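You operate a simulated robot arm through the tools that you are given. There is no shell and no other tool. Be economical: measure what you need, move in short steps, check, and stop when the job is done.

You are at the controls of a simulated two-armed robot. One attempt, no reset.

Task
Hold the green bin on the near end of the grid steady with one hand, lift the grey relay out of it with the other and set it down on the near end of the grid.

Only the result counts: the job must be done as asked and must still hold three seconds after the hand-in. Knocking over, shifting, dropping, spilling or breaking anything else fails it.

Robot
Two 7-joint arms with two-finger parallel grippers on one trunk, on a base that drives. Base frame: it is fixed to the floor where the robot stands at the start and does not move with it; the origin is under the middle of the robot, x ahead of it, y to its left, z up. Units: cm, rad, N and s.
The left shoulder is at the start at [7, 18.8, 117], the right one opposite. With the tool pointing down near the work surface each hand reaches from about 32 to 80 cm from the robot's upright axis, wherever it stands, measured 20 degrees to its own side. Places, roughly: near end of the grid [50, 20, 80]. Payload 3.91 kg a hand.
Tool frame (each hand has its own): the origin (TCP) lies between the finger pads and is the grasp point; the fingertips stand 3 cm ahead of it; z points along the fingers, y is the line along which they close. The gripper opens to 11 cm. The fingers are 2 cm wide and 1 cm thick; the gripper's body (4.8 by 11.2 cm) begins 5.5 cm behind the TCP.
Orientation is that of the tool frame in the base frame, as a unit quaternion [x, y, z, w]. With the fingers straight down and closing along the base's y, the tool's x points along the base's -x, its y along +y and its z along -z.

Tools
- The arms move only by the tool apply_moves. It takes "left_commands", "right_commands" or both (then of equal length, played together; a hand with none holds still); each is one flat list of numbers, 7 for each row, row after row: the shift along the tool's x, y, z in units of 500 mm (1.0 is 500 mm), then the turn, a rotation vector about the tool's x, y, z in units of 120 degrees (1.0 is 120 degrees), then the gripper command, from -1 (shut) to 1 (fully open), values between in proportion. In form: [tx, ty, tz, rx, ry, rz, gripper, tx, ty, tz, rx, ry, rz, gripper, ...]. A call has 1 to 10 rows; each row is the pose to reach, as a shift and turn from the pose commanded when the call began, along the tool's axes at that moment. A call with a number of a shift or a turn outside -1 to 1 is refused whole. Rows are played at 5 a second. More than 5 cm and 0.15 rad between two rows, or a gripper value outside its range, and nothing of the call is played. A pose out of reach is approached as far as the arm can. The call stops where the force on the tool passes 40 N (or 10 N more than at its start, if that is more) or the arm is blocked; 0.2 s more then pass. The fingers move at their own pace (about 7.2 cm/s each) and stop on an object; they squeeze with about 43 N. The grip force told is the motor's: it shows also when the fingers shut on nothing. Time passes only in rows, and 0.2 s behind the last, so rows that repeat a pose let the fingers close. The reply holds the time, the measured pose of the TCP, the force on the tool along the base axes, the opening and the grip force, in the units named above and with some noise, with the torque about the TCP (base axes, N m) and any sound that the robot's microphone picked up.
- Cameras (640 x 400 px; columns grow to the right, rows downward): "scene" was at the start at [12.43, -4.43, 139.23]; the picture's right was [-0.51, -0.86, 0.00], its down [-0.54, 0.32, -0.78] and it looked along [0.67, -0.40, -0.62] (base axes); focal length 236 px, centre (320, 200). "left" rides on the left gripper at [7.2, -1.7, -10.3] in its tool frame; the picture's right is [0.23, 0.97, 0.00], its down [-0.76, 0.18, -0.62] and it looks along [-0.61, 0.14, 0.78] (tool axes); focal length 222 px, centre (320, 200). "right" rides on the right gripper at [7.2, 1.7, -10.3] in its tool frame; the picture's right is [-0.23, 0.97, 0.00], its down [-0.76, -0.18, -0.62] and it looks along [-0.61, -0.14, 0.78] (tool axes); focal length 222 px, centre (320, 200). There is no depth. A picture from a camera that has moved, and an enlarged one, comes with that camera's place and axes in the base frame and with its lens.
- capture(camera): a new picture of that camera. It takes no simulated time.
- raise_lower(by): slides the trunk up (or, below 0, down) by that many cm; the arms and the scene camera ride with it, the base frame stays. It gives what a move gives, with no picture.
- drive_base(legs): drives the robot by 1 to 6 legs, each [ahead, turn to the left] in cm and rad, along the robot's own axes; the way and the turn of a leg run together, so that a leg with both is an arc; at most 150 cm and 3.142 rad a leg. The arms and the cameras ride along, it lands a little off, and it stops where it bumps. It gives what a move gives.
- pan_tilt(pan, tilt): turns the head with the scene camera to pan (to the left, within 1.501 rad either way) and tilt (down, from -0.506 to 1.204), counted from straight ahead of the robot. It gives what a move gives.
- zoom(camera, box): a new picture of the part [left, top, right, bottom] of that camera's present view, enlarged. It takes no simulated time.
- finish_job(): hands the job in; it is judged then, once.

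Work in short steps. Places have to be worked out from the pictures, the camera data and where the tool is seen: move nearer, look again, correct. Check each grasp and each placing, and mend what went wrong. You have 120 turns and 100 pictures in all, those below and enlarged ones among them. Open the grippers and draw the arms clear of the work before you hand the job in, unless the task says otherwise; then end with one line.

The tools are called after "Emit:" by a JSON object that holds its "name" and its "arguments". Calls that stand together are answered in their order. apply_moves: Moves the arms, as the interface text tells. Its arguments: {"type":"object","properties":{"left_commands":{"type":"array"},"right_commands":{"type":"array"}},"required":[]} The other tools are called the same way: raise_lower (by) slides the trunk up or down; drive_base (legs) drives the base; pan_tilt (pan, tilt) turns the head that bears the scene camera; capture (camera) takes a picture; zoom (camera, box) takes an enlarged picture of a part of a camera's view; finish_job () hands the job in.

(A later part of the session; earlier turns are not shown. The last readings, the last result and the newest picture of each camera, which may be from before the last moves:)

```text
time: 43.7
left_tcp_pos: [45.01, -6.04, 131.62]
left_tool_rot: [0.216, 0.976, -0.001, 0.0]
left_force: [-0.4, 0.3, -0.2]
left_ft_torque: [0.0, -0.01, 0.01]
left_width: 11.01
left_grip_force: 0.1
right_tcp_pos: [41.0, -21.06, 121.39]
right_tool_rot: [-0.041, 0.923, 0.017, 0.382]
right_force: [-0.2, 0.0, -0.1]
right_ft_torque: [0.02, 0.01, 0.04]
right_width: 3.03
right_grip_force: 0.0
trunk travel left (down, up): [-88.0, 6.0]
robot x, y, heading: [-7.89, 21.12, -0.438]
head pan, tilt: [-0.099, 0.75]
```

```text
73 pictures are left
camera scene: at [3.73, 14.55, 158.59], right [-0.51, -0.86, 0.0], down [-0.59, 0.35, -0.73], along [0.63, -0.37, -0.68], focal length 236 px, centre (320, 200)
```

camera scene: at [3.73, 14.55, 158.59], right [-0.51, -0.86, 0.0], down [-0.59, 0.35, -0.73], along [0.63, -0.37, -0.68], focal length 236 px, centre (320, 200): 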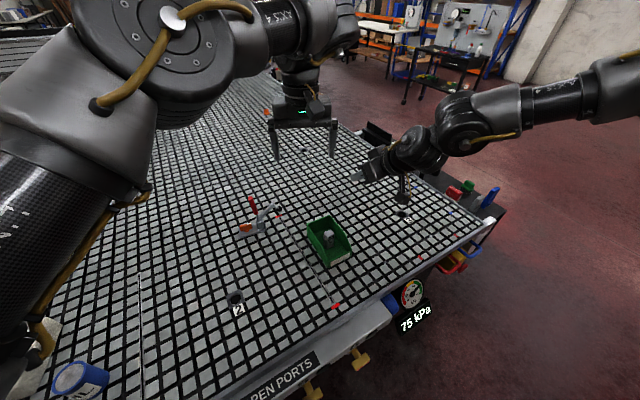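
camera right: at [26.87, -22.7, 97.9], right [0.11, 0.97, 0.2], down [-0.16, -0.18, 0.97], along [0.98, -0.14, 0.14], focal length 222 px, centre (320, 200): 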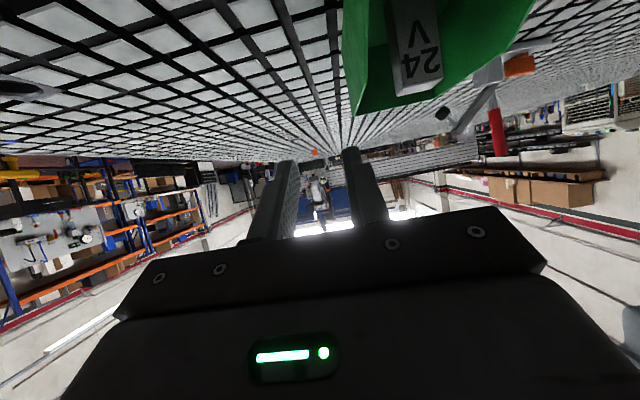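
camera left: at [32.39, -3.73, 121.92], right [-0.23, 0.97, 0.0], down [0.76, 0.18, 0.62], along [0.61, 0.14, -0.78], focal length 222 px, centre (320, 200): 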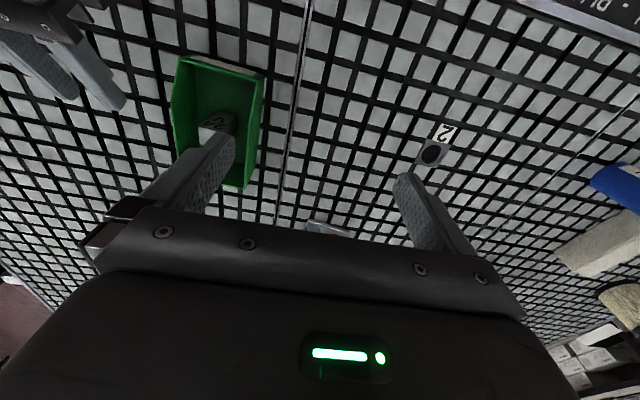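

The robot stands as wanted. Lower the trunk again, then square both hands to the bin.

Emit:
{"name": "raise_lower", "arguments": {"by": -20}}

Emit:
{"name": "apply_moves", "arguments": {"right_commands": [0, 0, 0, 0.015, 0, 0.015, -0.45, 0, 0, 0, 0.03, 0, 0.03, -0.45, 0, 0, 0, 0.03, 0, 0.03, -0.45, 0, 0, 0, 0.03, 0, 0.03, -0.45], "left_commands": [0, 0, 0, 0, 0, -0.052, 1, 0, 0, 0, 0, 0, -0.104, 1, 0, 0, 0, 0, 0, -0.156, 1, 0, 0, 0, 0, 0, -0.208, 1]}}

Emit:
{"name": "capture", "arguments": {"camera": "left"}}

```text
time: 45.8
left_tcp_pos: [45.0, -5.97, 111.74]
left_tool_rot: [0.216, 0.976, 0.0, 0.0]
left_force: [0.3, 0.0, -0.3]
left_ft_torque: [0.0, 0.0, 0.01]
left_width: 11.0
left_grip_force: 0.0
right_tcp_pos: [40.85, -21.09, 101.42]
right_tool_rot: [-0.04, 0.923, 0.017, 0.382]
right_force: [0.1, -0.3, 0.7]
right_ft_torque: [-0.01, 0.05, 0.01]
right_width: 3.03
right_grip_force: 0.0
trunk travel left (down, up): [-68.0, 26.0]
robot x, y, heading: [-8.2, 20.81, -0.44]
head pan, tilt: [-0.099, 0.75]
```

```text
time: 46.8
left_tcp_pos: [45.08, -6.03, 111.73]
left_tool_rot: [-0.001, 1.0, 0.0, 0.0]
left_force: [-0.4, -1.0, 0.4]
left_ft_torque: [0.02, 0.02, 0.02]
left_width: 11.02
left_grip_force: 0.1
right_tcp_pos: [41.02, -21.13, 101.28]
right_tool_rot: [0.0, 0.924, 0.0, 0.382]
right_force: [-0.3, -0.1, -0.3]
right_ft_torque: [0.01, -0.01, 0.04]
right_width: 3.02
right_grip_force: 0.0
trunk travel left (down, up): [-68.0, 26.0]
robot x, y, heading: [-7.85, 20.72, -0.437]
head pan, tilt: [-0.099, 0.75]
```

```text
72 pictures are left
camera left: at [37.83, -7.74, 121.9], right [-0.23, 0.97, 0.0], down [0.76, 0.18, 0.62], along [0.61, 0.14, -0.78], focal length 222 px, centre (320, 200)
```

left: 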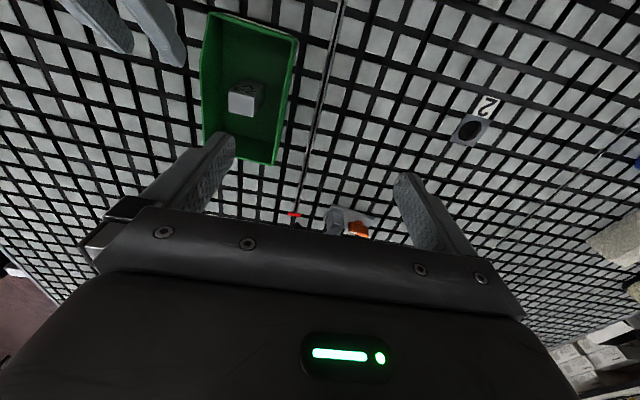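

Both hands are square now. Move the right hand to just above the grip point on the right wall.

Emit:
{"name": "apply_moves", "arguments": {"right_commands": [0.013, 0.006, 0.037, 0, 0, 0, -0.45, 0.026, 0.012, 0.074, 0, 0, 0, -0.45, 0.04, 0.016, 0.11, 0, 0, 0, -0.45, 0.04, 0.016, 0.11, 0, 0, 0, -0.45]}}

Emit:
{"name": "zoom", "arguments": {"camera": "left", "box": [80, 0, 320, 150]}}

Emit:
{"name": "zoom", "arguments": {"camera": "scene", "box": [260, 160, 440, 290]}}

Emit:
{"name": "capture", "arguments": {"camera": "right"}}

```text
time: 47.8
left_tcp_pos: [45.11, -5.93, 111.66]
left_tool_rot: [0.001, 1.0, 0.0, 0.0]
left_force: [0.7, 1.3, -0.3]
left_ft_torque: [-0.04, -0.04, -0.03]
left_width: 11.02
left_grip_force: 0.1
right_tcp_pos: [41.42, -21.83, 97.42]
right_tool_rot: [0.0, 0.924, 0.001, 0.383]
right_force: [0.1, 0.9, -0.2]
right_ft_torque: [0.02, 0.02, -0.02]
right_width: 3.01
right_grip_force: 0.1
right hand out of reach, approached as far as the arm can: row 2, 3, 4
trunk travel left (down, up): [-68.0, 26.0]
robot x, y, heading: [-7.51, 20.75, -0.439]
head pan, tilt: [-0.099, 0.75]
```

```text
2.67 times, centred on (200, 75) of left
camera zoom: at [37.85, -7.73, 121.88], right [-0.23, 0.97, 0.0], down [0.76, 0.18, 0.62], along [0.61, 0.14, -0.78], focal length 592 px, centre (640, 533)
```

zoom: 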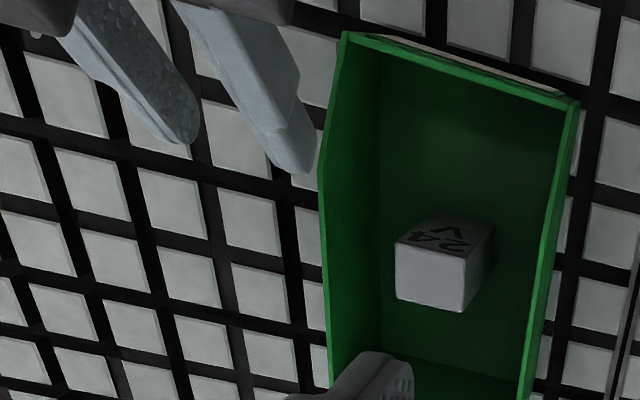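

```text
3.08 times, centred on (350, 225) of scene
camera zoom: at [3.78, 14.57, 138.58], right [-0.51, -0.86, 0.0], down [-0.59, 0.35, -0.73], along [0.63, -0.37, -0.68], focal length 727 px, centre (228, 123)
```

zoom: 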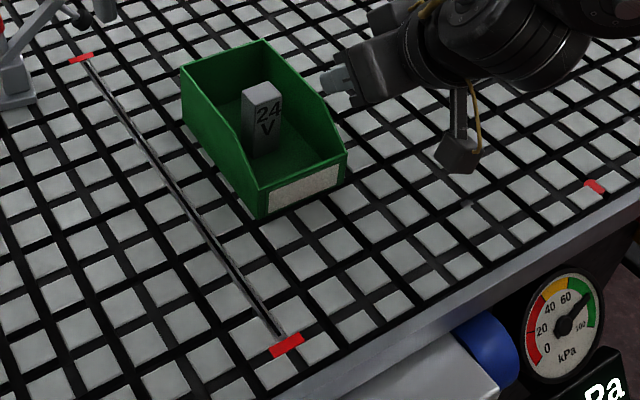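

```text
69 pictures are left
camera right: at [29.05, -20.0, 99.61], right [0.16, 0.97, 0.16], down [0.1, -0.18, 0.98], along [0.98, -0.14, -0.12], focal length 222 px, centre (320, 200)
```

right: 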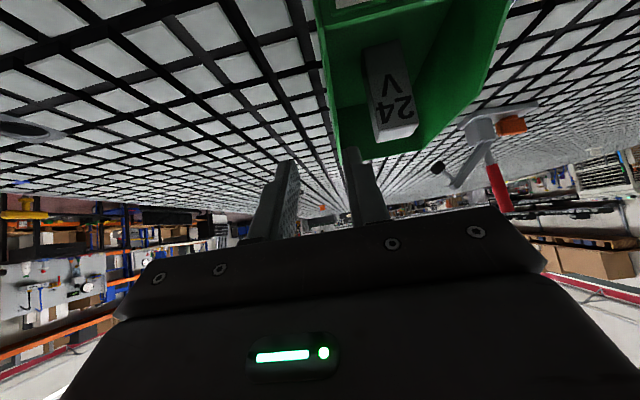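

The limit bites as the hand gets lower relative to the shoulder. I raise the hand and lower the trunk instead, so the arm works at a friendlier height.

Emit:
{"name": "apply_moves", "arguments": {"right_commands": [-0.055, 0, -0.035, 0, 0, 0, -0.45, -0.11, 0.015, -0.07, 0, 0, 0, -0.45, -0.165, 0.03, -0.106, 0, 0, 0, -0.45, -0.165, 0.03, -0.106, 0, 0, 0, -0.45]}}

```text
time: 48.8
left_tcp_pos: [45.1, -6.01, 111.62]
left_tool_rot: [0.001, 1.0, 0.0, 0.0]
left_force: [0.3, -0.2, 0.2]
left_ft_torque: [0.03, -0.04, 0.0]
left_width: 10.99
left_grip_force: 0.0
right_tcp_pos: [43.57, -20.24, 107.08]
right_tool_rot: [0.001, 0.924, 0.0, 0.382]
right_force: [0.0, -0.1, -0.6]
right_ft_torque: [0.01, 0.05, -0.02]
right_width: 3.04
right_grip_force: 0.1
trunk travel left (down, up): [-68.0, 26.0]
robot x, y, heading: [-7.56, 20.66, -0.438]
head pan, tilt: [-0.099, 0.75]
```

Emit:
{"name": "raise_lower", "arguments": {"by": -10.5}}

Emit:
{"name": "zoom", "arguments": {"camera": "left", "box": [0, 0, 240, 150]}}

Emit:
{"name": "zoom", "arguments": {"camera": "scene", "box": [260, 140, 440, 270]}}

Emit:
{"name": "zoom", "arguments": {"camera": "right", "box": [220, 0, 460, 220]}}

```text
time: 50.2
left_tcp_pos: [45.05, -6.01, 101.21]
left_tool_rot: [0.002, 1.0, 0.0, 0.0]
left_force: [0.5, 0.4, 0.1]
left_ft_torque: [-0.01, 0.0, -0.04]
left_width: 11.01
left_grip_force: 0.1
right_tcp_pos: [43.52, -20.25, 96.59]
right_tool_rot: [0.0, 0.924, 0.001, 0.382]
right_force: [-0.3, -0.2, -0.2]
right_ft_torque: [0.02, -0.02, 0.0]
right_width: 3.03
right_grip_force: 0.0
trunk travel left (down, up): [-57.5, 36.5]
robot x, y, heading: [-7.74, 21.21, -0.437]
head pan, tilt: [-0.099, 0.75]
```

```text
2.67 times, centred on (120, 75) of left
camera zoom: at [37.8, -7.7, 111.42], right [-0.23, 0.97, 0.0], down [0.76, 0.18, 0.62], along [0.61, 0.14, -0.78], focal length 592 px, centre (853, 533)
```

zoom: 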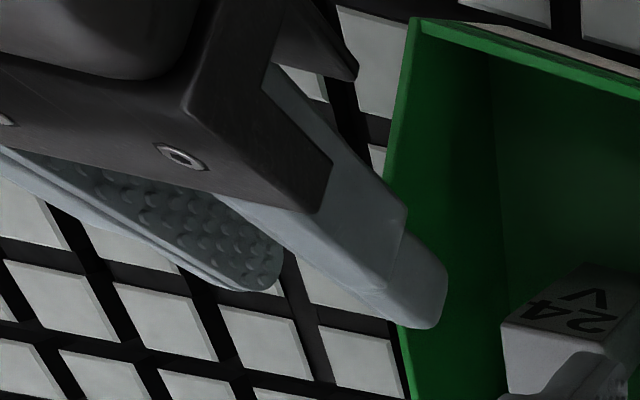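

```text
3.08 times, centred on (350, 205) of scene
camera zoom: at [3.72, 14.6, 128.1], right [-0.51, -0.86, 0.0], down [-0.59, 0.35, -0.73], along [0.63, -0.37, -0.68], focal length 727 px, centre (228, 185)
```

zoom: 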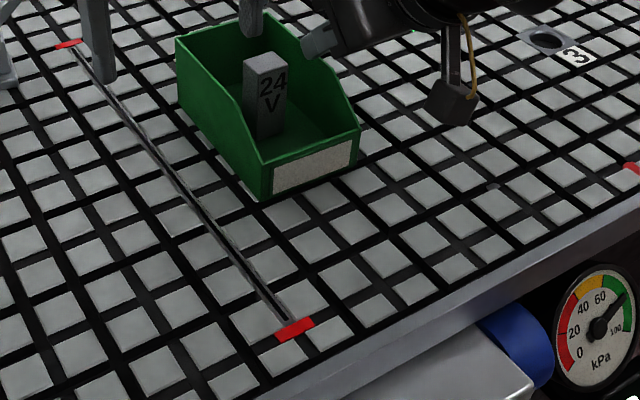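

```text
1.82 times, centred on (340, 110) of right
camera zoom: at [31.07, -18.43, 98.85], right [0.16, 0.97, 0.16], down [0.1, -0.18, 0.98], along [0.98, -0.14, -0.12], focal length 404 px, centre (284, 364)
```

zoom: 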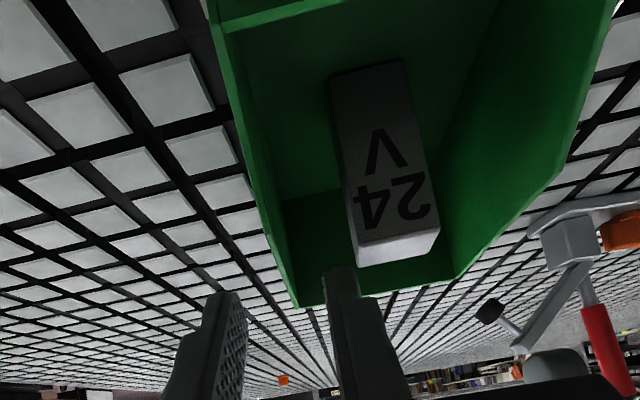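

Fingers are centred astride the right wall within a few mm. Lower the hand onto the wall.

Emit:
{"name": "apply_moves", "arguments": {"right_commands": [0.03, 0.002, 0.03, 0, 0, 0, -0.45, 0.055, 0.002, 0.055, 0, 0, 0, -0.45, 0.082, 0.002, 0.082, 0, 0, 0, -0.45, 0.082, 0.002, 0.082, 0, 0, 0, -0.45]}}

Emit:
{"name": "zoom", "arguments": {"camera": "left", "box": [0, 0, 240, 150]}}

Emit:
{"name": "zoom", "arguments": {"camera": "right", "box": [220, 0, 460, 220]}}

Emit:
{"name": "zoom", "arguments": {"camera": "scene", "box": [260, 140, 440, 270]}}

```text
time: 51.2
left_tcp_pos: [45.07, -5.97, 101.05]
left_tool_rot: [0.001, 1.0, -0.001, 0.0]
left_force: [0.5, -0.1, -0.2]
left_ft_torque: [0.0, 0.0, -0.02]
left_width: 11.03
left_grip_force: 0.1
right_tcp_pos: [42.85, -20.66, 91.0]
right_tool_rot: [0.001, 0.924, 0.0, 0.383]
right_force: [0.3, 0.2, -0.3]
right_ft_torque: [0.02, -0.01, -0.01]
right_width: 3.02
right_grip_force: 0.1
right hand out of reach, approached as far as the arm can: row 2, 3, 4
trunk travel left (down, up): [-57.5, 36.5]
robot x, y, heading: [-7.97, 21.25, -0.44]
head pan, tilt: [-0.099, 0.75]
```

```text
2.67 times, centred on (120, 75) of left
camera zoom: at [37.82, -7.71, 111.41], right [-0.23, 0.97, 0.0], down [0.76, 0.18, 0.62], along [0.61, 0.14, -0.78], focal length 592 px, centre (853, 533)
```

zoom: 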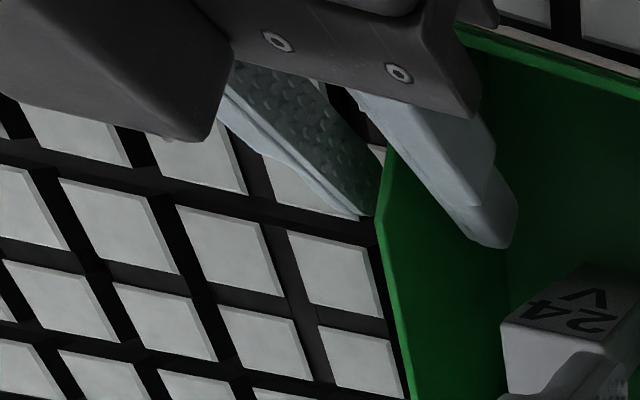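

```text
1.82 times, centred on (340, 110) of right
camera zoom: at [30.4, -18.86, 93.28], right [0.16, 0.97, 0.16], down [0.1, -0.18, 0.98], along [0.98, -0.14, -0.12], focal length 404 px, centre (284, 364)
```

zoom: 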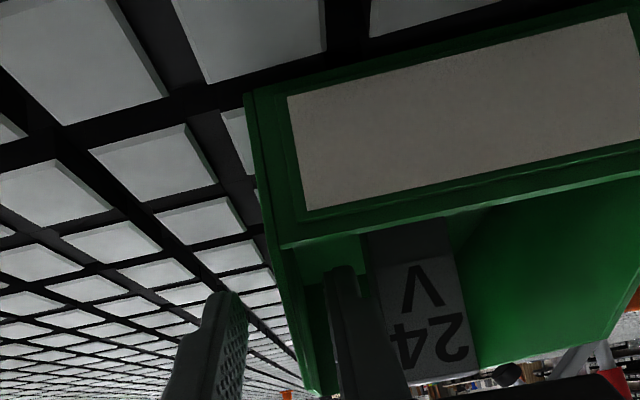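

```text
3.08 times, centred on (350, 205) of scene
camera zoom: at [3.74, 14.6, 128.09], right [-0.51, -0.86, 0.0], down [-0.59, 0.35, -0.73], along [0.63, -0.37, -0.68], focal length 727 px, centre (228, 185)
```

zoom: 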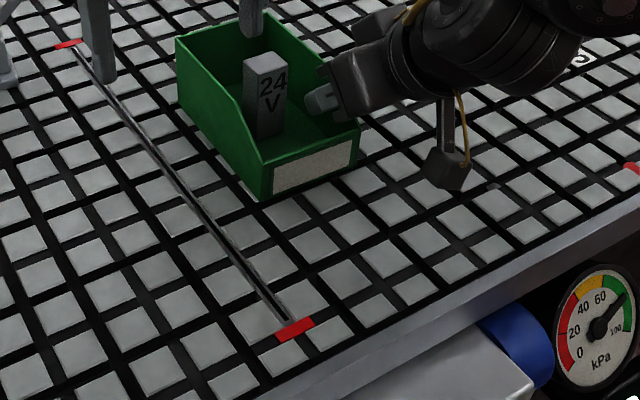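

Astride the wall but 3–4 mm off to the right due to reach. Lift both hands 4 cm, correct, and lower the trunk 4 cm.

Emit:
{"name": "apply_moves", "arguments": {"right_commands": [-0.031, 0.003, -0.026, 0, 0, 0, -0.45, -0.062, 0.007, -0.051, 0, 0, 0, -0.45, -0.062, 0.007, -0.051, 0, 0, 0, -0.45], "left_commands": [0, 0, -0.04, 0, 0, 0, 1, 0, 0, -0.08, 0, 0, 0, 1, 0, 0, -0.08, 0, 0, 0, 1]}}

Emit:
{"name": "raise_lower", "arguments": {"by": -4}}

```text
time: 52.0
left_tcp_pos: [46.4, -5.13, 105.04]
left_tool_rot: [-0.012, 1.0, -0.005, -0.008]
left_force: [-0.3, -0.2, -0.4]
left_ft_torque: [0.01, 0.03, 0.03]
left_width: 10.99
left_grip_force: 0.0
right_tcp_pos: [43.33, -20.39, 94.99]
right_tool_rot: [0.0, 0.924, 0.0, 0.383]
right_force: [-1.2, -0.2, 0.7]
right_ft_torque: [0.0, -0.02, -0.01]
right_width: 3.04
right_grip_force: 0.1
trunk travel left (down, up): [-57.5, 36.5]
robot x, y, heading: [-7.85, 20.85, -0.438]
head pan, tilt: [-0.099, 0.75]
```

```text
time: 52.8
left_tcp_pos: [46.16, -5.11, 101.13]
left_tool_rot: [-0.011, 1.0, -0.008, -0.007]
left_force: [-0.2, -0.1, 0.5]
left_ft_torque: [0.0, 0.01, 0.02]
left_width: 11.01
left_grip_force: 0.0
right_tcp_pos: [43.33, -20.29, 91.07]
right_tool_rot: [0.001, 0.924, 0.0, 0.383]
right_force: [0.3, 0.7, -0.4]
right_ft_torque: [0.0, -0.03, 0.0]
right_width: 3.02
right_grip_force: 0.1
trunk travel left (down, up): [-53.5, 40.5]
robot x, y, heading: [-7.46, 20.88, -0.435]
head pan, tilt: [-0.099, 0.75]
```

Emit:
{"name": "zoom", "arguments": {"camera": "right", "box": [220, 60, 420, 220]}}

Emit:
{"name": "zoom", "arguments": {"camera": "left", "box": [0, 0, 240, 150]}}

```text
2.50 times, centred on (320, 140) of right
camera zoom: at [30.82, -18.53, 93.32], right [0.16, 0.97, 0.16], down [0.1, -0.18, 0.98], along [0.98, -0.14, -0.12], focal length 555 px, centre (320, 350)
```

zoom: 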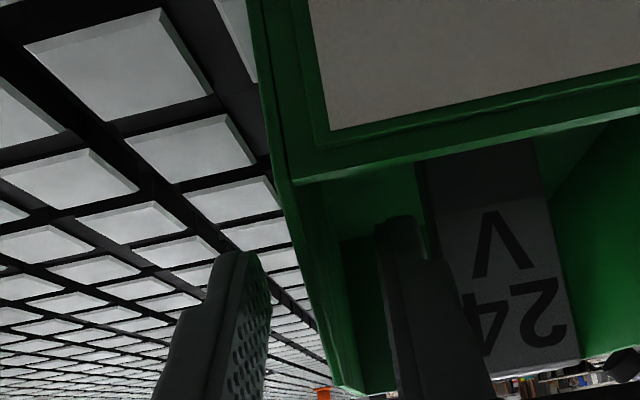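

```text
2.67 times, centred on (120, 75) of left
camera zoom: at [39.17, -6.78, 111.56], right [-0.25, 0.97, -0.01], down [0.77, 0.2, 0.61], along [0.59, 0.14, -0.79], focal length 592 px, centre (853, 533)
```

zoom: 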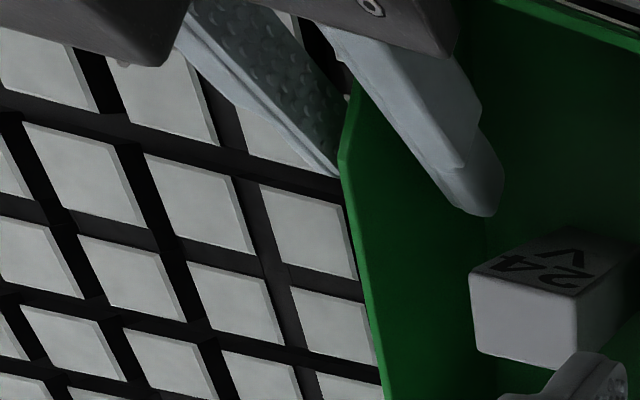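

Centred. Close the right gripper on the wall.

Emit:
{"name": "apply_moves", "arguments": {"right_commands": [0, 0, 0, 0, 0, 0, -0.7, 0, 0, 0, 0, 0, 0, -0.9, 0, 0, 0, 0, 0, 0, -1, 0, 0, 0, 0, 0, 0, -1]}}

Emit:
{"name": "zoom", "arguments": {"camera": "left", "box": [0, 0, 320, 200]}}

Emit:
{"name": "zoom", "arguments": {"camera": "scene", "box": [260, 120, 440, 250]}}

```text
time: 53.8
left_tcp_pos: [46.28, -5.16, 101.2]
left_tool_rot: [-0.011, 1.0, -0.008, -0.007]
left_force: [0.1, 0.1, -0.3]
left_ft_torque: [0.02, 0.0, -0.01]
left_width: 11.02
left_grip_force: 0.0
right_tcp_pos: [43.27, -20.38, 91.08]
right_tool_rot: [0.0, 0.924, 0.001, 0.383]
right_force: [-0.4, 0.3, 1.5]
right_ft_torque: [-0.08, 0.09, 0.06]
right_width: 0.26
right_grip_force: 42.1
trunk travel left (down, up): [-53.5, 40.5]
robot x, y, heading: [-8.31, 21.32, -0.44]
head pan, tilt: [-0.099, 0.75]
```

```text
2.00 times, centred on (160, 100) of left
camera zoom: at [39.2, -6.78, 111.65], right [-0.25, 0.97, -0.01], down [0.77, 0.21, 0.61], along [0.59, 0.14, -0.79], focal length 444 px, centre (640, 400)
```

zoom: 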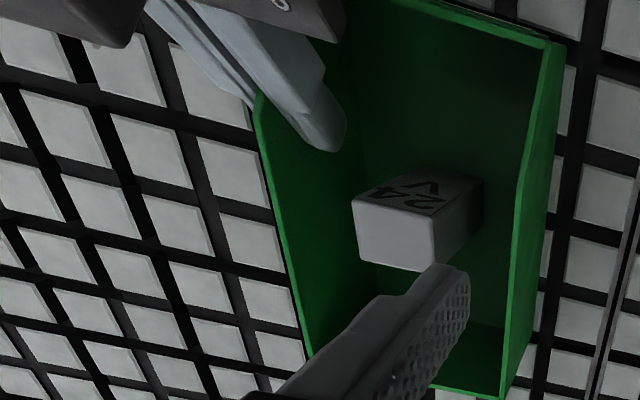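

```text
3.08 times, centred on (350, 185) of scene
camera zoom: at [3.73, 14.59, 124.09], right [-0.51, -0.86, 0.0], down [-0.59, 0.35, -0.73], along [0.63, -0.37, -0.68], focal length 727 px, centre (228, 246)
```

zoom: 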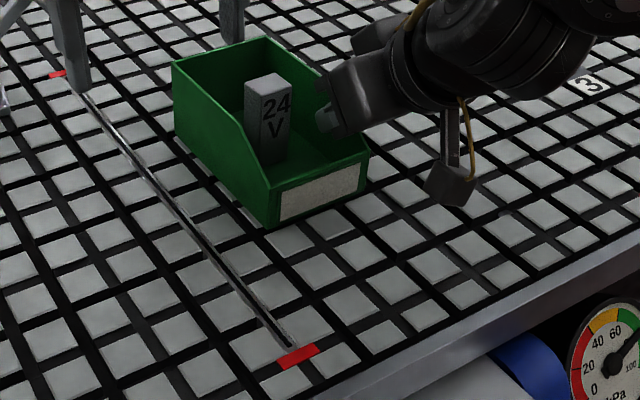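

The wall is held (0.26 cm, 42 N) and the bin has not moved. For clearance from the right hand I'll lean the left hand 15° back about the y axis (its pads stay flat to the relay's sides) and go above the relay with 5.6 cm opening.

Emit:
{"name": "apply_moves", "arguments": {"left_commands": [-0.008, -0.05, -0.01, -0.002, 0.03, 0.003, 0.02, -0.016, -0.1, -0.02, -0.004, 0.06, 0.005, 0.02, -0.024, -0.15, -0.03, -0.006, 0.09, 0.008, 0.02, -0.03, -0.206, -0.04, -0.008, 0.118, 0.0105, 0.02, -0.03, -0.206, -0.04, -0.008, 0.118, 0.0105, 0.02]}}

Emit:
{"name": "capture", "arguments": {"camera": "left"}}

Emit:
{"name": "capture", "arguments": {"camera": "scene"}}

```text
time: 55.0
left_tcp_pos: [42.96, -4.72, 100.56]
left_tool_rot: [0.003, 0.992, -0.002, -0.127]
left_force: [-1.0, 0.1, -0.2]
left_ft_torque: [-0.03, -0.02, 0.0]
left_width: 5.61
left_grip_force: 0.1
left hand out of reach, approached as far as the arm can: row 1, 2, 3, 4, 5
right_tcp_pos: [43.31, -20.3, 90.96]
right_tool_rot: [0.001, 0.924, 0.001, 0.383]
right_force: [-0.4, -0.4, 1.6]
right_ft_torque: [-0.07, 0.01, -0.05]
right_width: 0.26
right_grip_force: 42.6
trunk travel left (down, up): [-53.5, 40.5]
robot x, y, heading: [-7.84, 20.99, -0.435]
head pan, tilt: [-0.099, 0.75]
```

```text
58 pictures are left
camera left: at [38.49, -6.39, 112.32], right [-0.22, 0.97, 0.05], down [0.89, 0.18, 0.41], along [0.39, 0.13, -0.91], focal length 222 px, centre (320, 200)
```

left: 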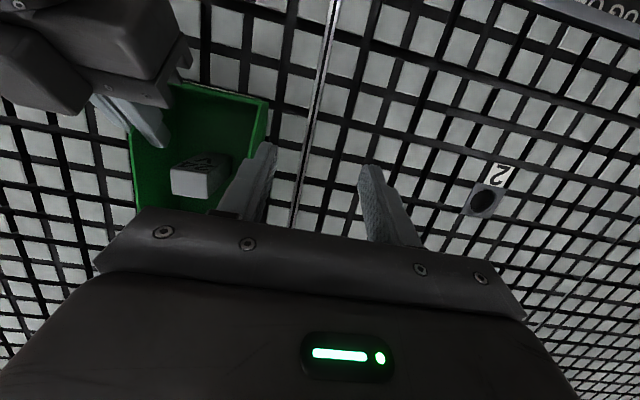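

```text
57 pictures are left
camera scene: at [3.73, 14.59, 124.09], right [-0.51, -0.86, 0.0], down [-0.59, 0.35, -0.73], along [0.63, -0.37, -0.68], focal length 236 px, centre (320, 200)
```

scene: 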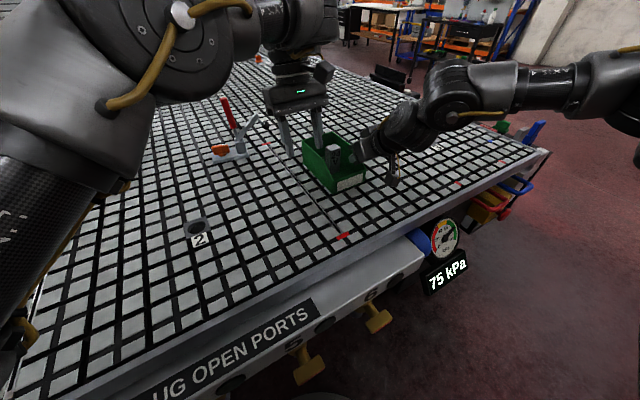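

The left arm has the mirrored limit. Its natural way is leaning to its own left with the fingers closing along x, which also keeps it clear of the right hand. First back upright and a bit left, then turn 90°.

Emit:
{"name": "apply_moves", "arguments": {"left_commands": [0, 0.04, -0.02, 0, -0.061, 0, 0.02, 0, 0.08, -0.04, 0, -0.122, 0, 0.02, 0, 0.1, -0.04, 0, -0.122, 0, 0.02]}}

Emit:
{"name": "apply_moves", "arguments": {"left_commands": [0, 0, 0, 0, 0, 0.0682, 0.02, 0, 0, 0, 0, 0, 0.1364, 0.02, 0, 0, 0, 0, 0, 0.2046, 0.02, 0, 0, 0, 0, 0, 0.2728, 0.02, 0, 0, 0, 0, 0, 0.341, 0.02, 0, 0, 0, 0, 0, 0.409, 0.02]}}

Emit:
{"name": "apply_moves", "arguments": {"left_commands": [0, 0, 0, 0, 0, 0.0682, 0.02, 0, 0, 0, 0, 0, 0.1364, 0.02, 0, 0, 0, 0, 0, 0.2046, 0.02, 0, 0, 0, 0, 0, 0.2728, 0.02, 0, 0, 0, 0, 0, 0.341, 0.02, 0, 0, 0, 0, 0, 0.341, 0.02]}}

```text
time: 55.8
left_tcp_pos: [43.28, -2.02, 102.68]
left_tool_rot: [0.013, 1.0, 0.007, 0.005]
left_force: [0.4, 0.0, 0.0]
left_ft_torque: [0.04, 0.0, -0.02]
left_width: 5.61
left_grip_force: 0.1
left hand out of reach, approached as far as the arm can: row 2, 3
right_tcp_pos: [43.26, -20.39, 91.02]
right_tool_rot: [0.0, 0.924, 0.0, 0.383]
right_force: [0.4, 0.3, 1.2]
right_ft_torque: [-0.11, 0.16, 0.04]
right_width: 0.26
right_grip_force: 42.6
trunk travel left (down, up): [-53.5, 40.5]
robot x, y, heading: [-7.69, 21.02, -0.438]
head pan, tilt: [-0.099, 0.75]
```

```text
time: 57.2
left_tcp_pos: [43.47, -2.04, 102.78]
left_tool_rot: [0.427, 0.904, 0.006, 0.001]
left_force: [-0.3, -0.6, -0.6]
left_ft_torque: [0.02, 0.0, 0.0]
left_width: 5.6
left_grip_force: 0.0
right_tcp_pos: [43.36, -20.41, 91.11]
right_tool_rot: [0.001, 0.924, 0.0, 0.382]
right_force: [0.1, -0.2, 1.1]
right_ft_torque: [-0.09, -0.06, -0.05]
right_width: 0.24
right_grip_force: 42.4
trunk travel left (down, up): [-53.5, 40.5]
robot x, y, heading: [-8.1, 20.8, -0.441]
head pan, tilt: [-0.099, 0.75]
```

```text
time: 58.6
left_tcp_pos: [43.44, -1.89, 102.85]
left_tool_rot: [0.716, 0.698, 0.007, -0.001]
left_force: [0.3, 0.5, -1.0]
left_ft_torque: [0.0, 0.01, 0.02]
left_width: 5.61
left_grip_force: 0.0
right_tcp_pos: [43.36, -20.34, 90.9]
right_tool_rot: [0.0, 0.924, 0.001, 0.383]
right_force: [0.3, 0.5, 1.1]
right_ft_torque: [-0.07, 0.0, -0.02]
right_width: 0.23
right_grip_force: 42.5
trunk travel left (down, up): [-53.5, 40.5]
robot x, y, heading: [-8.0, 21.04, -0.436]
head pan, tilt: [-0.099, 0.75]
```

Smooth. Now lean it 25° to its left and bring it beside the bin's relay, still high.

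Emit:
{"name": "apply_moves", "arguments": {"left_commands": [-0.04, 0.021, 0, 0, -0.052, 0, 0.02, -0.08, 0.042, 0, 0, -0.104, 0, 0.02, -0.12, 0.063, 0, 0, -0.156, 0, 0.02, -0.16, 0.084, 0, 0, -0.208, 0, 0.02, -0.16, 0.084, 0, 0, -0.208, 0, 0.02]}}

Emit:
{"name": "capture", "arguments": {"camera": "left"}}

Emit:
{"name": "zoom", "arguments": {"camera": "scene", "box": [240, 80, 440, 210]}}

```text
time: 59.8
left_tcp_pos: [47.46, -10.09, 102.83]
left_tool_rot: [0.7, 0.682, -0.147, 0.151]
left_force: [-0.3, -0.6, -0.3]
left_ft_torque: [0.01, -0.01, 0.01]
left_width: 5.59
left_grip_force: 0.1
right_tcp_pos: [43.26, -20.22, 91.07]
right_tool_rot: [0.0, 0.924, 0.001, 0.383]
right_force: [-0.3, 0.1, 1.8]
right_ft_torque: [-0.08, 0.05, 0.01]
right_width: 0.24
right_grip_force: 42.7
trunk travel left (down, up): [-53.5, 40.5]
robot x, y, heading: [-7.94, 20.99, -0.437]
head pan, tilt: [-0.099, 0.75]
```

```text
56 pictures are left
camera left: at [45.95, 0.79, 109.18], right [0.98, 0.18, -0.08], down [0.16, -0.44, 0.88], along [0.12, -0.88, -0.46], focal length 222 px, centre (320, 200)
```

left: 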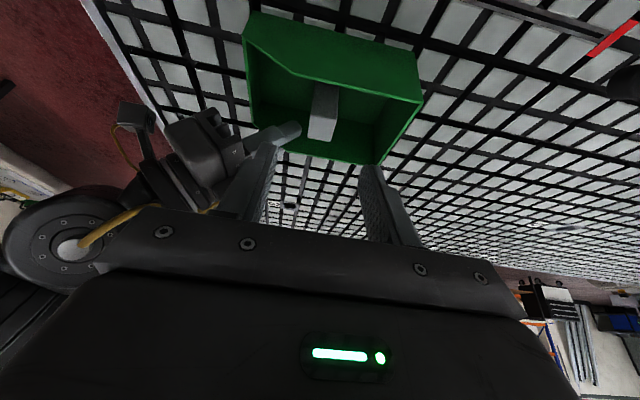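

```text
3.08 times, centred on (340, 145) of scene
camera zoom: at [3.72, 14.59, 124.09], right [-0.51, -0.86, 0.0], down [-0.59, 0.35, -0.73], along [0.63, -0.37, -0.68], focal length 727 px, centre (258, 369)
```

zoom: 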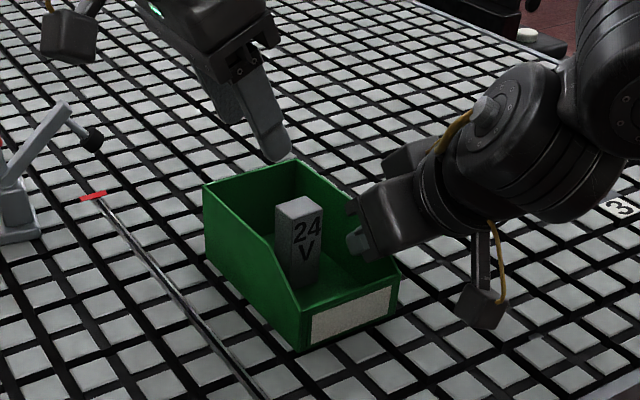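

Good clearance. Zoom in to check the relay's position and turn relative to the fingers.

Emit:
{"name": "zoom", "arguments": {"camera": "left", "box": [230, 0, 430, 200]}}

```text
2.00 times, centred on (330, 100) of left
camera zoom: at [45.95, 0.79, 109.18], right [0.98, 0.18, -0.08], down [0.16, -0.44, 0.88], along [0.12, -0.88, -0.46], focal length 444 px, centre (300, 400)
```

zoom: 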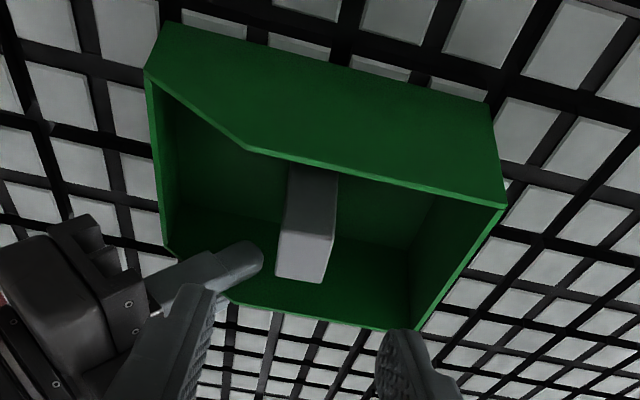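

Relay top centre at (47.6, −15.5), turned about +4°. I align the yaw and come to just above it.

Emit:
{"name": "apply_moves", "arguments": {"left_commands": [-0.014, 0.001, 0.049, -0.006, 0, -0.014, 0.02, -0.029, 0.002, 0.099, -0.013, 0, -0.028, 0.02, -0.043, 0.003, 0.148, -0.0194, 0, -0.0415, 0.02, -0.043, 0.003, 0.148, -0.0194, 0, -0.0415, 0.02]}}

Emit:
{"name": "capture", "arguments": {"camera": "left"}}

Emit:
{"name": "zoom", "arguments": {"camera": "scene", "box": [280, 100, 420, 200]}}

```text
time: 60.8
left_tcp_pos: [47.52, -15.03, 96.87]
left_tool_rot: [0.667, 0.715, -0.14, 0.158]
left_force: [0.3, -0.3, -0.3]
left_ft_torque: [-0.01, 0.05, -0.01]
left_width: 5.61
left_grip_force: 0.1
right_tcp_pos: [43.3, -20.32, 91.05]
right_tool_rot: [0.001, 0.924, -0.001, 0.383]
right_force: [-0.1, -0.1, 0.1]
right_ft_torque: [-0.11, -0.27, -0.02]
right_width: 0.26
right_grip_force: 42.2
trunk travel left (down, up): [-53.5, 40.5]
robot x, y, heading: [-7.75, 20.94, -0.435]
head pan, tilt: [-0.099, 0.75]
```

```text
53 pictures are left
camera left: at [44.97, -4.36, 103.29], right [0.96, 0.28, -0.08], down [0.2, -0.42, 0.88], along [0.21, -0.86, -0.46], focal length 222 px, centre (320, 200)
```

left: 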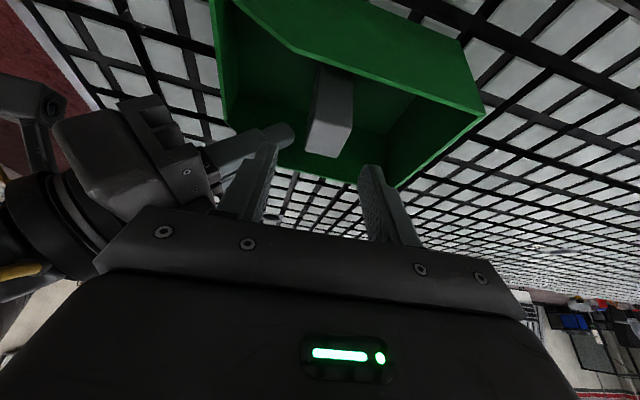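

```text
4.00 times, centred on (350, 150) of scene
camera zoom: at [3.74, 14.63, 124.09], right [-0.51, -0.86, 0.0], down [-0.59, 0.35, -0.73], along [0.63, -0.37, -0.68], focal length 945 px, centre (200, 400)
```

zoom: 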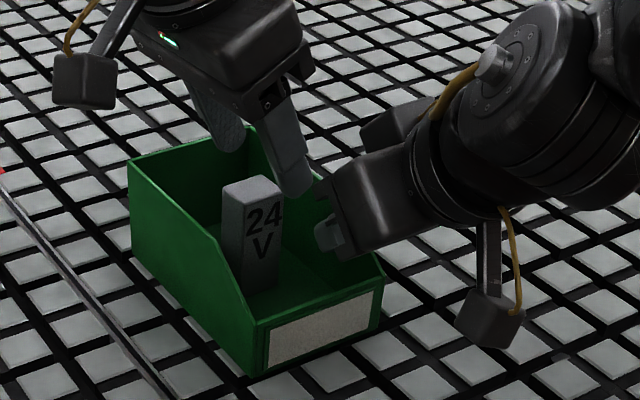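

Narrow the opening to 4.4 cm for more clearance and descend around the relay.

Emit:
{"name": "apply_moves", "arguments": {"left_commands": [0.0, 0.003, 0.0, 0, 0, 0, -0.2, 0.015, 0.003, 0.033, 0, 0, 0, -0.2, 0.03, 0.003, 0.065, 0, 0, 0, -0.2, 0.0457, 0.003, 0.0978, 0, 0, 0, -0.2, 0.0457, 0.003, 0.0978, 0, 0, 0, -0.2]}}

Emit:
{"name": "zoom", "arguments": {"camera": "left", "box": [190, 0, 450, 240]}}

Emit:
{"name": "zoom", "arguments": {"camera": "scene", "box": [280, 100, 420, 200]}}

```text
time: 62.0
left_tcp_pos: [47.74, -15.08, 91.44]
left_tool_rot: [0.668, 0.714, -0.14, 0.157]
left_force: [-0.8, 0.1, -0.5]
left_ft_torque: [-0.02, 0.01, 0.0]
left_width: 4.42
left_grip_force: 0.0
right_tcp_pos: [43.27, -20.3, 91.09]
right_tool_rot: [0.0, 0.924, 0.0, 0.383]
right_force: [1.5, -0.6, 1.8]
right_ft_torque: [-0.06, 0.12, -0.01]
right_width: 0.24
right_grip_force: 42.9
trunk travel left (down, up): [-53.5, 40.5]
robot x, y, heading: [-7.91, 21.13, -0.439]
head pan, tilt: [-0.099, 0.75]
```

```text
1.67 times, centred on (320, 120) of left
camera zoom: at [45.18, -4.33, 97.87], right [0.96, 0.28, -0.08], down [0.2, -0.42, 0.88], along [0.21, -0.86, -0.46], focal length 370 px, centre (320, 333)
```

zoom: 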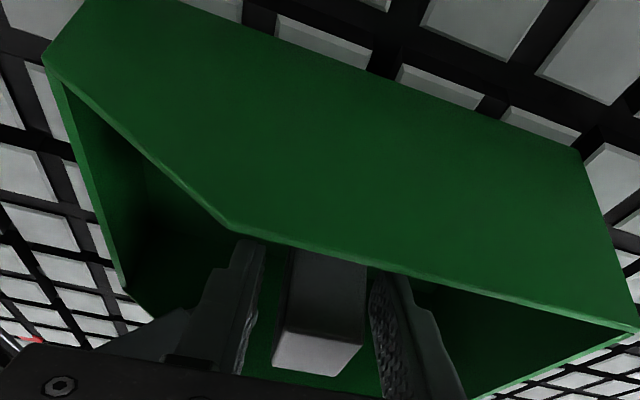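

```text
4.00 times, centred on (350, 150) of scene
camera zoom: at [3.74, 14.59, 124.09], right [-0.51, -0.86, 0.0], down [-0.59, 0.35, -0.73], along [0.63, -0.37, -0.68], focal length 945 px, centre (200, 400)
```

zoom: 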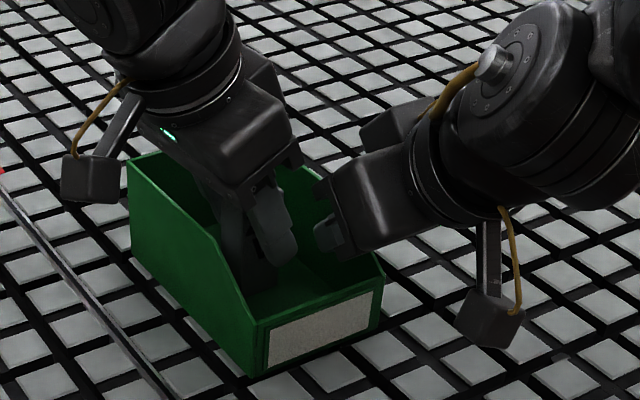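

Relay sits centrally between the pads, no contact. Close the left gripper on it.

Emit:
{"name": "apply_moves", "arguments": {"left_commands": [0, 0, 0, 0, 0, 0, -0.5, 0, 0, 0, 0, 0, 0, -0.7, 0, 0, 0, 0, 0, 0, -1, 0, 0, 0, 0, 0, 0, -1]}}

```text
time: 63.0
left_tcp_pos: [47.63, -15.02, 91.4]
left_tool_rot: [0.668, 0.714, -0.14, 0.156]
left_force: [-0.2, -1.2, 0.7]
left_ft_torque: [-0.02, 0.01, -0.03]
left_width: 2.52
left_grip_force: 42.8
right_tcp_pos: [43.33, -20.3, 91.02]
right_tool_rot: [0.0, 0.924, 0.001, 0.383]
right_force: [0.4, -0.5, 2.1]
right_ft_torque: [-0.04, -0.05, -0.04]
right_width: 0.25
right_grip_force: 42.6
trunk travel left (down, up): [-53.5, 40.5]
robot x, y, heading: [-7.88, 21.07, -0.436]
head pan, tilt: [-0.099, 0.75]
```

Gripped at 2.5 cm. Lift slowly straight up a little and check.

Emit:
{"name": "apply_moves", "arguments": {"left_commands": [-0.0042, 0, -0.009, 0, 0, 0, -1, -0.0085, 0, -0.018, 0, 0, 0, -1, -0.017, 0, -0.036, 0, 0, 0, -1, -0.017, 0, -0.036, 0, 0, 0, -1]}}

Emit:
{"name": "zoom", "arguments": {"camera": "scene", "box": [280, 100, 420, 200]}}

```text
time: 64.0
left_tcp_pos: [47.62, -15.06, 93.4]
left_tool_rot: [0.667, 0.714, -0.14, 0.157]
left_force: [0.1, 0.8, -1.1]
left_ft_torque: [-0.05, -0.02, 0.01]
left_width: 2.51
left_grip_force: 42.9
right_tcp_pos: [43.24, -20.43, 91.01]
right_tool_rot: [0.0, 0.924, 0.0, 0.383]
right_force: [-0.9, 0.7, 2.1]
right_ft_torque: [-0.05, -0.22, 0.0]
right_width: 0.24
right_grip_force: 42.4
trunk travel left (down, up): [-53.5, 40.5]
robot x, y, heading: [-7.85, 21.04, -0.437]
head pan, tilt: [-0.099, 0.75]
```

```text
4.00 times, centred on (350, 150) of scene
camera zoom: at [3.71, 14.6, 124.09], right [-0.51, -0.86, 0.0], down [-0.59, 0.35, -0.73], along [0.63, -0.37, -0.68], focal length 945 px, centre (200, 400)
```

zoom: 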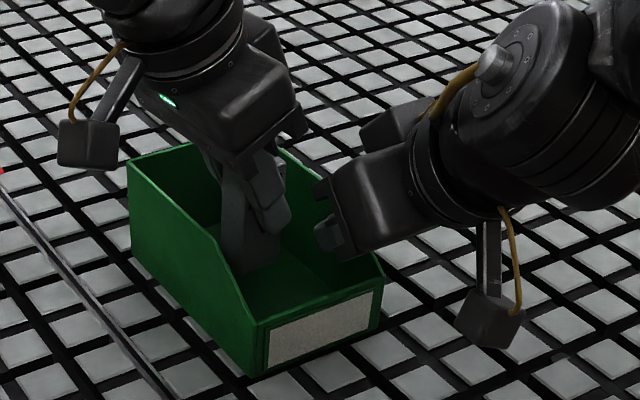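

The relay rises, the bin stays. Lift 9 cm more.

Emit:
{"name": "apply_moves", "arguments": {"left_commands": [-0.019, 0, -0.041, 0, 0, 0, -1, -0.038, 0, -0.082, 0, 0, 0, -1, -0.057, 0, -0.122, 0, 0, 0, -1, -0.076, 0, -0.163, 0, 0, 0, -1, -0.076, 0, -0.163, 0, 0, 0, -1]}}

Emit:
{"name": "zoom", "arguments": {"camera": "scene", "box": [240, 60, 440, 200]}}

Emit:
{"name": "capture", "arguments": {"camera": "left"}}

```text
time: 65.2
left_tcp_pos: [47.47, -15.15, 102.47]
left_tool_rot: [0.667, 0.715, -0.14, 0.157]
left_force: [0.5, -0.3, -0.5]
left_ft_torque: [-0.03, 0.01, -0.01]
left_width: 2.53
left_grip_force: 43.1
right_tcp_pos: [43.18, -20.42, 91.02]
right_tool_rot: [0.001, 0.924, 0.0, 0.382]
right_force: [-0.4, 0.7, 2.1]
right_ft_torque: [-0.05, -0.05, -0.01]
right_width: 0.26
right_grip_force: 42.9
trunk travel left (down, up): [-53.5, 40.5]
robot x, y, heading: [-8.15, 20.85, -0.438]
head pan, tilt: [-0.099, 0.75]
```

```text
2.86 times, centred on (340, 130) of scene
camera zoom: at [3.72, 14.59, 124.09], right [-0.51, -0.86, 0.0], down [-0.59, 0.35, -0.73], along [0.63, -0.37, -0.68], focal length 675 px, centre (263, 400)
```

zoom: 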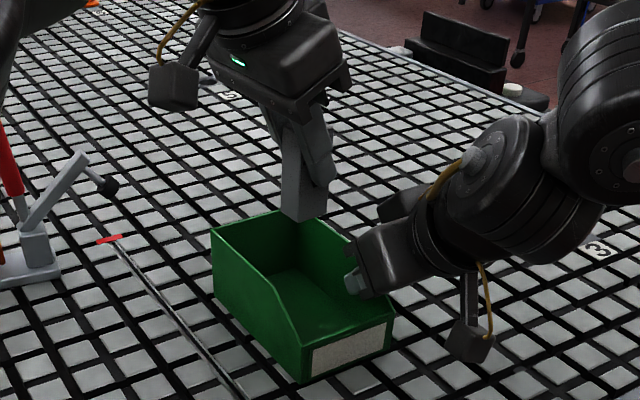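

```text
47 pictures are left
camera left: at [44.99, -4.43, 108.85], right [0.96, 0.28, -0.08], down [0.2, -0.42, 0.88], along [0.21, -0.86, -0.46], focal length 222 px, centre (320, 200)
```

left: 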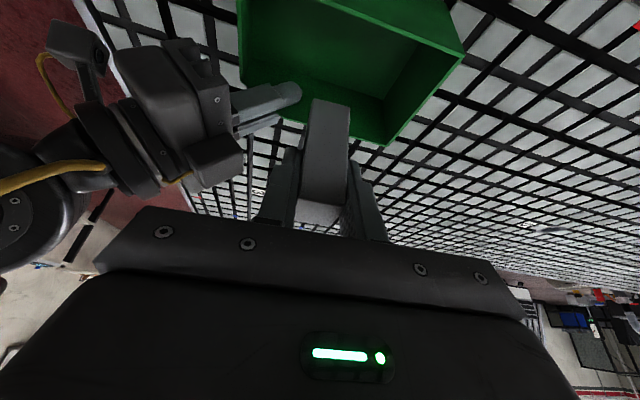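

The relay is out and upright in the fingers, the bin untouched. Carry it left at this height to about (46, 6), between the slot line and port 2.

Emit:
{"name": "apply_moves", "arguments": {"left_commands": [0.064, 0, -0.029, 0, 0, 0, -1, 0.128, 0, -0.058, 0, 0, 0, -1, 0.192, 0, -0.087, 0, 0, 0, -1, 0.256, 0, -0.115, 0, 0, 0, -1, 0.32, 0, -0.144, 0, 0, 0, -1, 0.384, 0, -0.173, 0, 0, 0, -1, 0.384, 0, -0.173, 0, 0, 0, -1]}}

Emit:
{"name": "capture", "arguments": {"camera": "scene"}}

Emit:
{"name": "capture", "arguments": {"camera": "left"}}

```text
time: 66.8
left_tcp_pos: [46.1, 5.87, 102.49]
left_tool_rot: [0.667, 0.714, -0.14, 0.157]
left_force: [0.2, 0.0, -0.4]
left_ft_torque: [0.0, 0.0, 0.05]
left_width: 2.51
left_grip_force: 43.2
right_tcp_pos: [43.31, -20.34, 91.18]
right_tool_rot: [0.0, 0.924, 0.002, 0.383]
right_force: [0.6, 0.1, 1.1]
right_ft_torque: [-0.05, 0.08, 0.01]
right_width: 0.24
right_grip_force: 41.9
trunk travel left (down, up): [-53.5, 40.5]
robot x, y, heading: [-7.86, 20.81, -0.438]
head pan, tilt: [-0.099, 0.75]
```

```text
46 pictures are left
camera scene: at [3.72, 14.54, 124.09], right [-0.51, -0.86, 0.0], down [-0.59, 0.35, -0.73], along [0.63, -0.37, -0.68], focal length 236 px, centre (320, 200)
```

scene: 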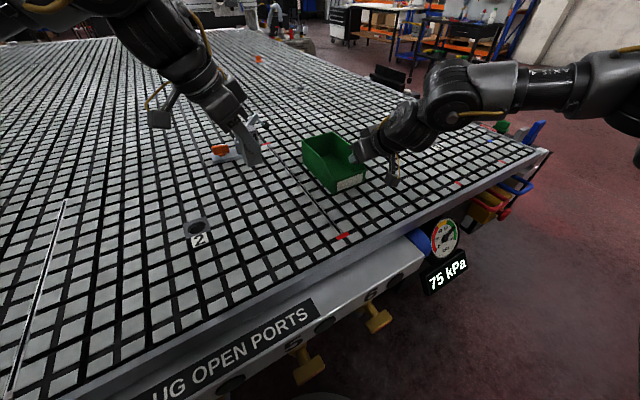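

```text
45 pictures are left
camera left: at [43.58, 16.51, 108.79], right [0.96, 0.28, -0.08], down [0.2, -0.42, 0.88], along [0.21, -0.86, -0.46], focal length 222 px, centre (320, 200)
```

left: 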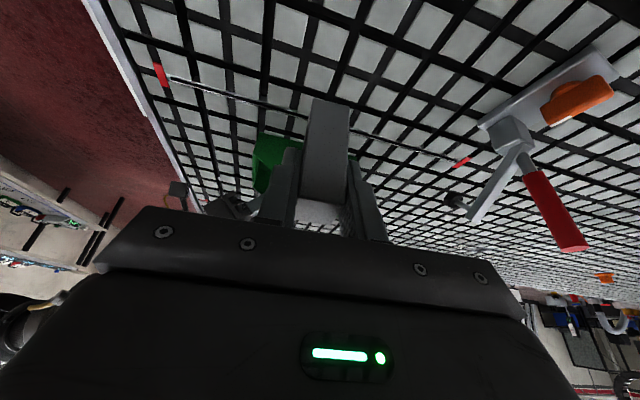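

Space is clear. Lower to about 1.5 cm above the surface.

Emit:
{"name": "apply_moves", "arguments": {"left_commands": [0.027, 0, 0.06, 0, 0, 0, -1, 0.055, 0, 0.12, 0, 0, 0, -1, 0.08, 0, 0.178, 0, 0, 0, -1, 0.08, 0, 0.178, 0, 0, 0, -1]}}

Emit:
{"name": "zoom", "arguments": {"camera": "scene", "box": [180, 90, 340, 210]}}

```text
time: 67.8
left_tcp_pos: [46.35, 5.87, 92.67]
left_tool_rot: [0.667, 0.714, -0.14, 0.158]
left_force: [-0.1, 0.2, -1.0]
left_ft_torque: [0.0, 0.0, -0.02]
left_width: 2.51
left_grip_force: 43.0
right_tcp_pos: [43.37, -20.31, 91.05]
right_tool_rot: [0.0, 0.924, 0.0, 0.383]
right_force: [-0.6, 0.0, 2.1]
right_ft_torque: [-0.06, 0.02, 0.03]
right_width: 0.23
right_grip_force: 42.8
trunk travel left (down, up): [-53.5, 40.5]
robot x, y, heading: [-7.6, 21.1, -0.436]
head pan, tilt: [-0.099, 0.75]
```

```text
3.33 times, centred on (260, 150) of scene
camera zoom: at [3.73, 14.6, 124.09], right [-0.51, -0.86, 0.0], down [-0.59, 0.35, -0.73], along [0.63, -0.37, -0.68], focal length 787 px, centre (520, 367)
```

zoom: 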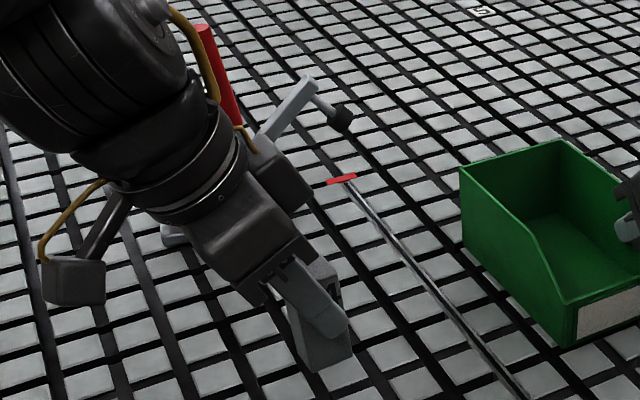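

Lower in fine steps until contact.

Emit:
{"name": "apply_moves", "arguments": {"left_commands": [0.0025, 0, 0.0055, 0, 0, 0, -1, 0.005, 0, 0.011, 0, 0, 0, -1, 0.0075, 0, 0.0165, 0, 0, 0, -1, 0.01, 0, 0.022, 0, 0, 0, -1, 0.01, 0, 0.022, 0, 0, 0, -1]}}

```text
time: 69.0
left_tcp_pos: [46.24, 5.92, 91.48]
left_tool_rot: [0.667, 0.714, -0.14, 0.157]
left_force: [0.3, -0.3, -1.1]
left_ft_torque: [0.01, 0.01, 0.01]
left_width: 2.52
left_grip_force: 43.1
right_tcp_pos: [43.29, -20.34, 90.99]
right_tool_rot: [0.001, 0.924, 0.001, 0.383]
right_force: [1.2, -0.2, 1.1]
right_ft_torque: [-0.08, 0.0, 0.0]
right_width: 0.28
right_grip_force: 42.4
trunk travel left (down, up): [-53.5, 40.5]
robot x, y, heading: [-7.7, 21.58, -0.435]
head pan, tilt: [-0.099, 0.75]
```

Emit:
{"name": "apply_moves", "arguments": {"left_commands": [0.001, 0, 0.0022, 0, 0, 0, -1, 0.002, 0, 0.0044, 0, 0, 0, -1, 0.003, 0, 0.0066, 0, 0, 0, -1, 0.003, 0, 0.0066, 0, 0, 0, -1]}}

Emit:
{"name": "zoom", "arguments": {"camera": "scene", "box": [220, 130, 300, 190]}}

```text
time: 70.0
left_tcp_pos: [46.24, 5.9, 91.13]
left_tool_rot: [0.667, 0.715, -0.14, 0.158]
left_force: [0.0, 0.3, 3.6]
left_ft_torque: [-0.04, 0.0, 0.02]
left_width: 2.5
left_grip_force: 43.4
right_tcp_pos: [43.34, -20.27, 91.06]
right_tool_rot: [0.0, 0.924, 0.001, 0.383]
right_force: [0.6, -0.4, -0.1]
right_ft_torque: [-0.1, -0.14, 0.01]
right_width: 0.26
right_grip_force: 42.8
trunk travel left (down, up): [-53.5, 40.5]
robot x, y, heading: [-7.97, 21.22, -0.436]
head pan, tilt: [-0.099, 0.75]
```

```text
6.67 times, centred on (260, 160) of scene
camera zoom: at [3.73, 14.61, 124.1], right [-0.51, -0.86, 0.0], down [-0.59, 0.35, -0.73], along [0.63, -0.37, -0.68], focal length 1575 px, centre (720, 467)
```

zoom: 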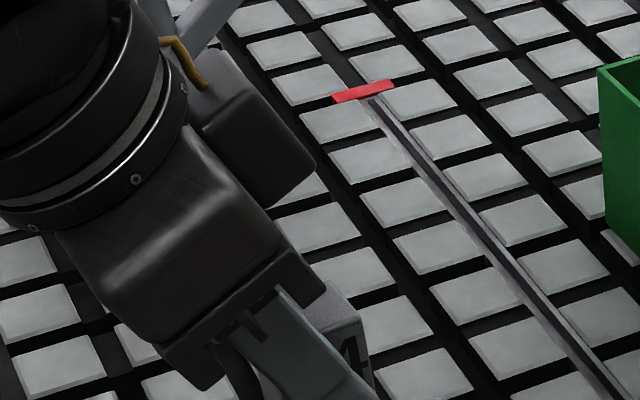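

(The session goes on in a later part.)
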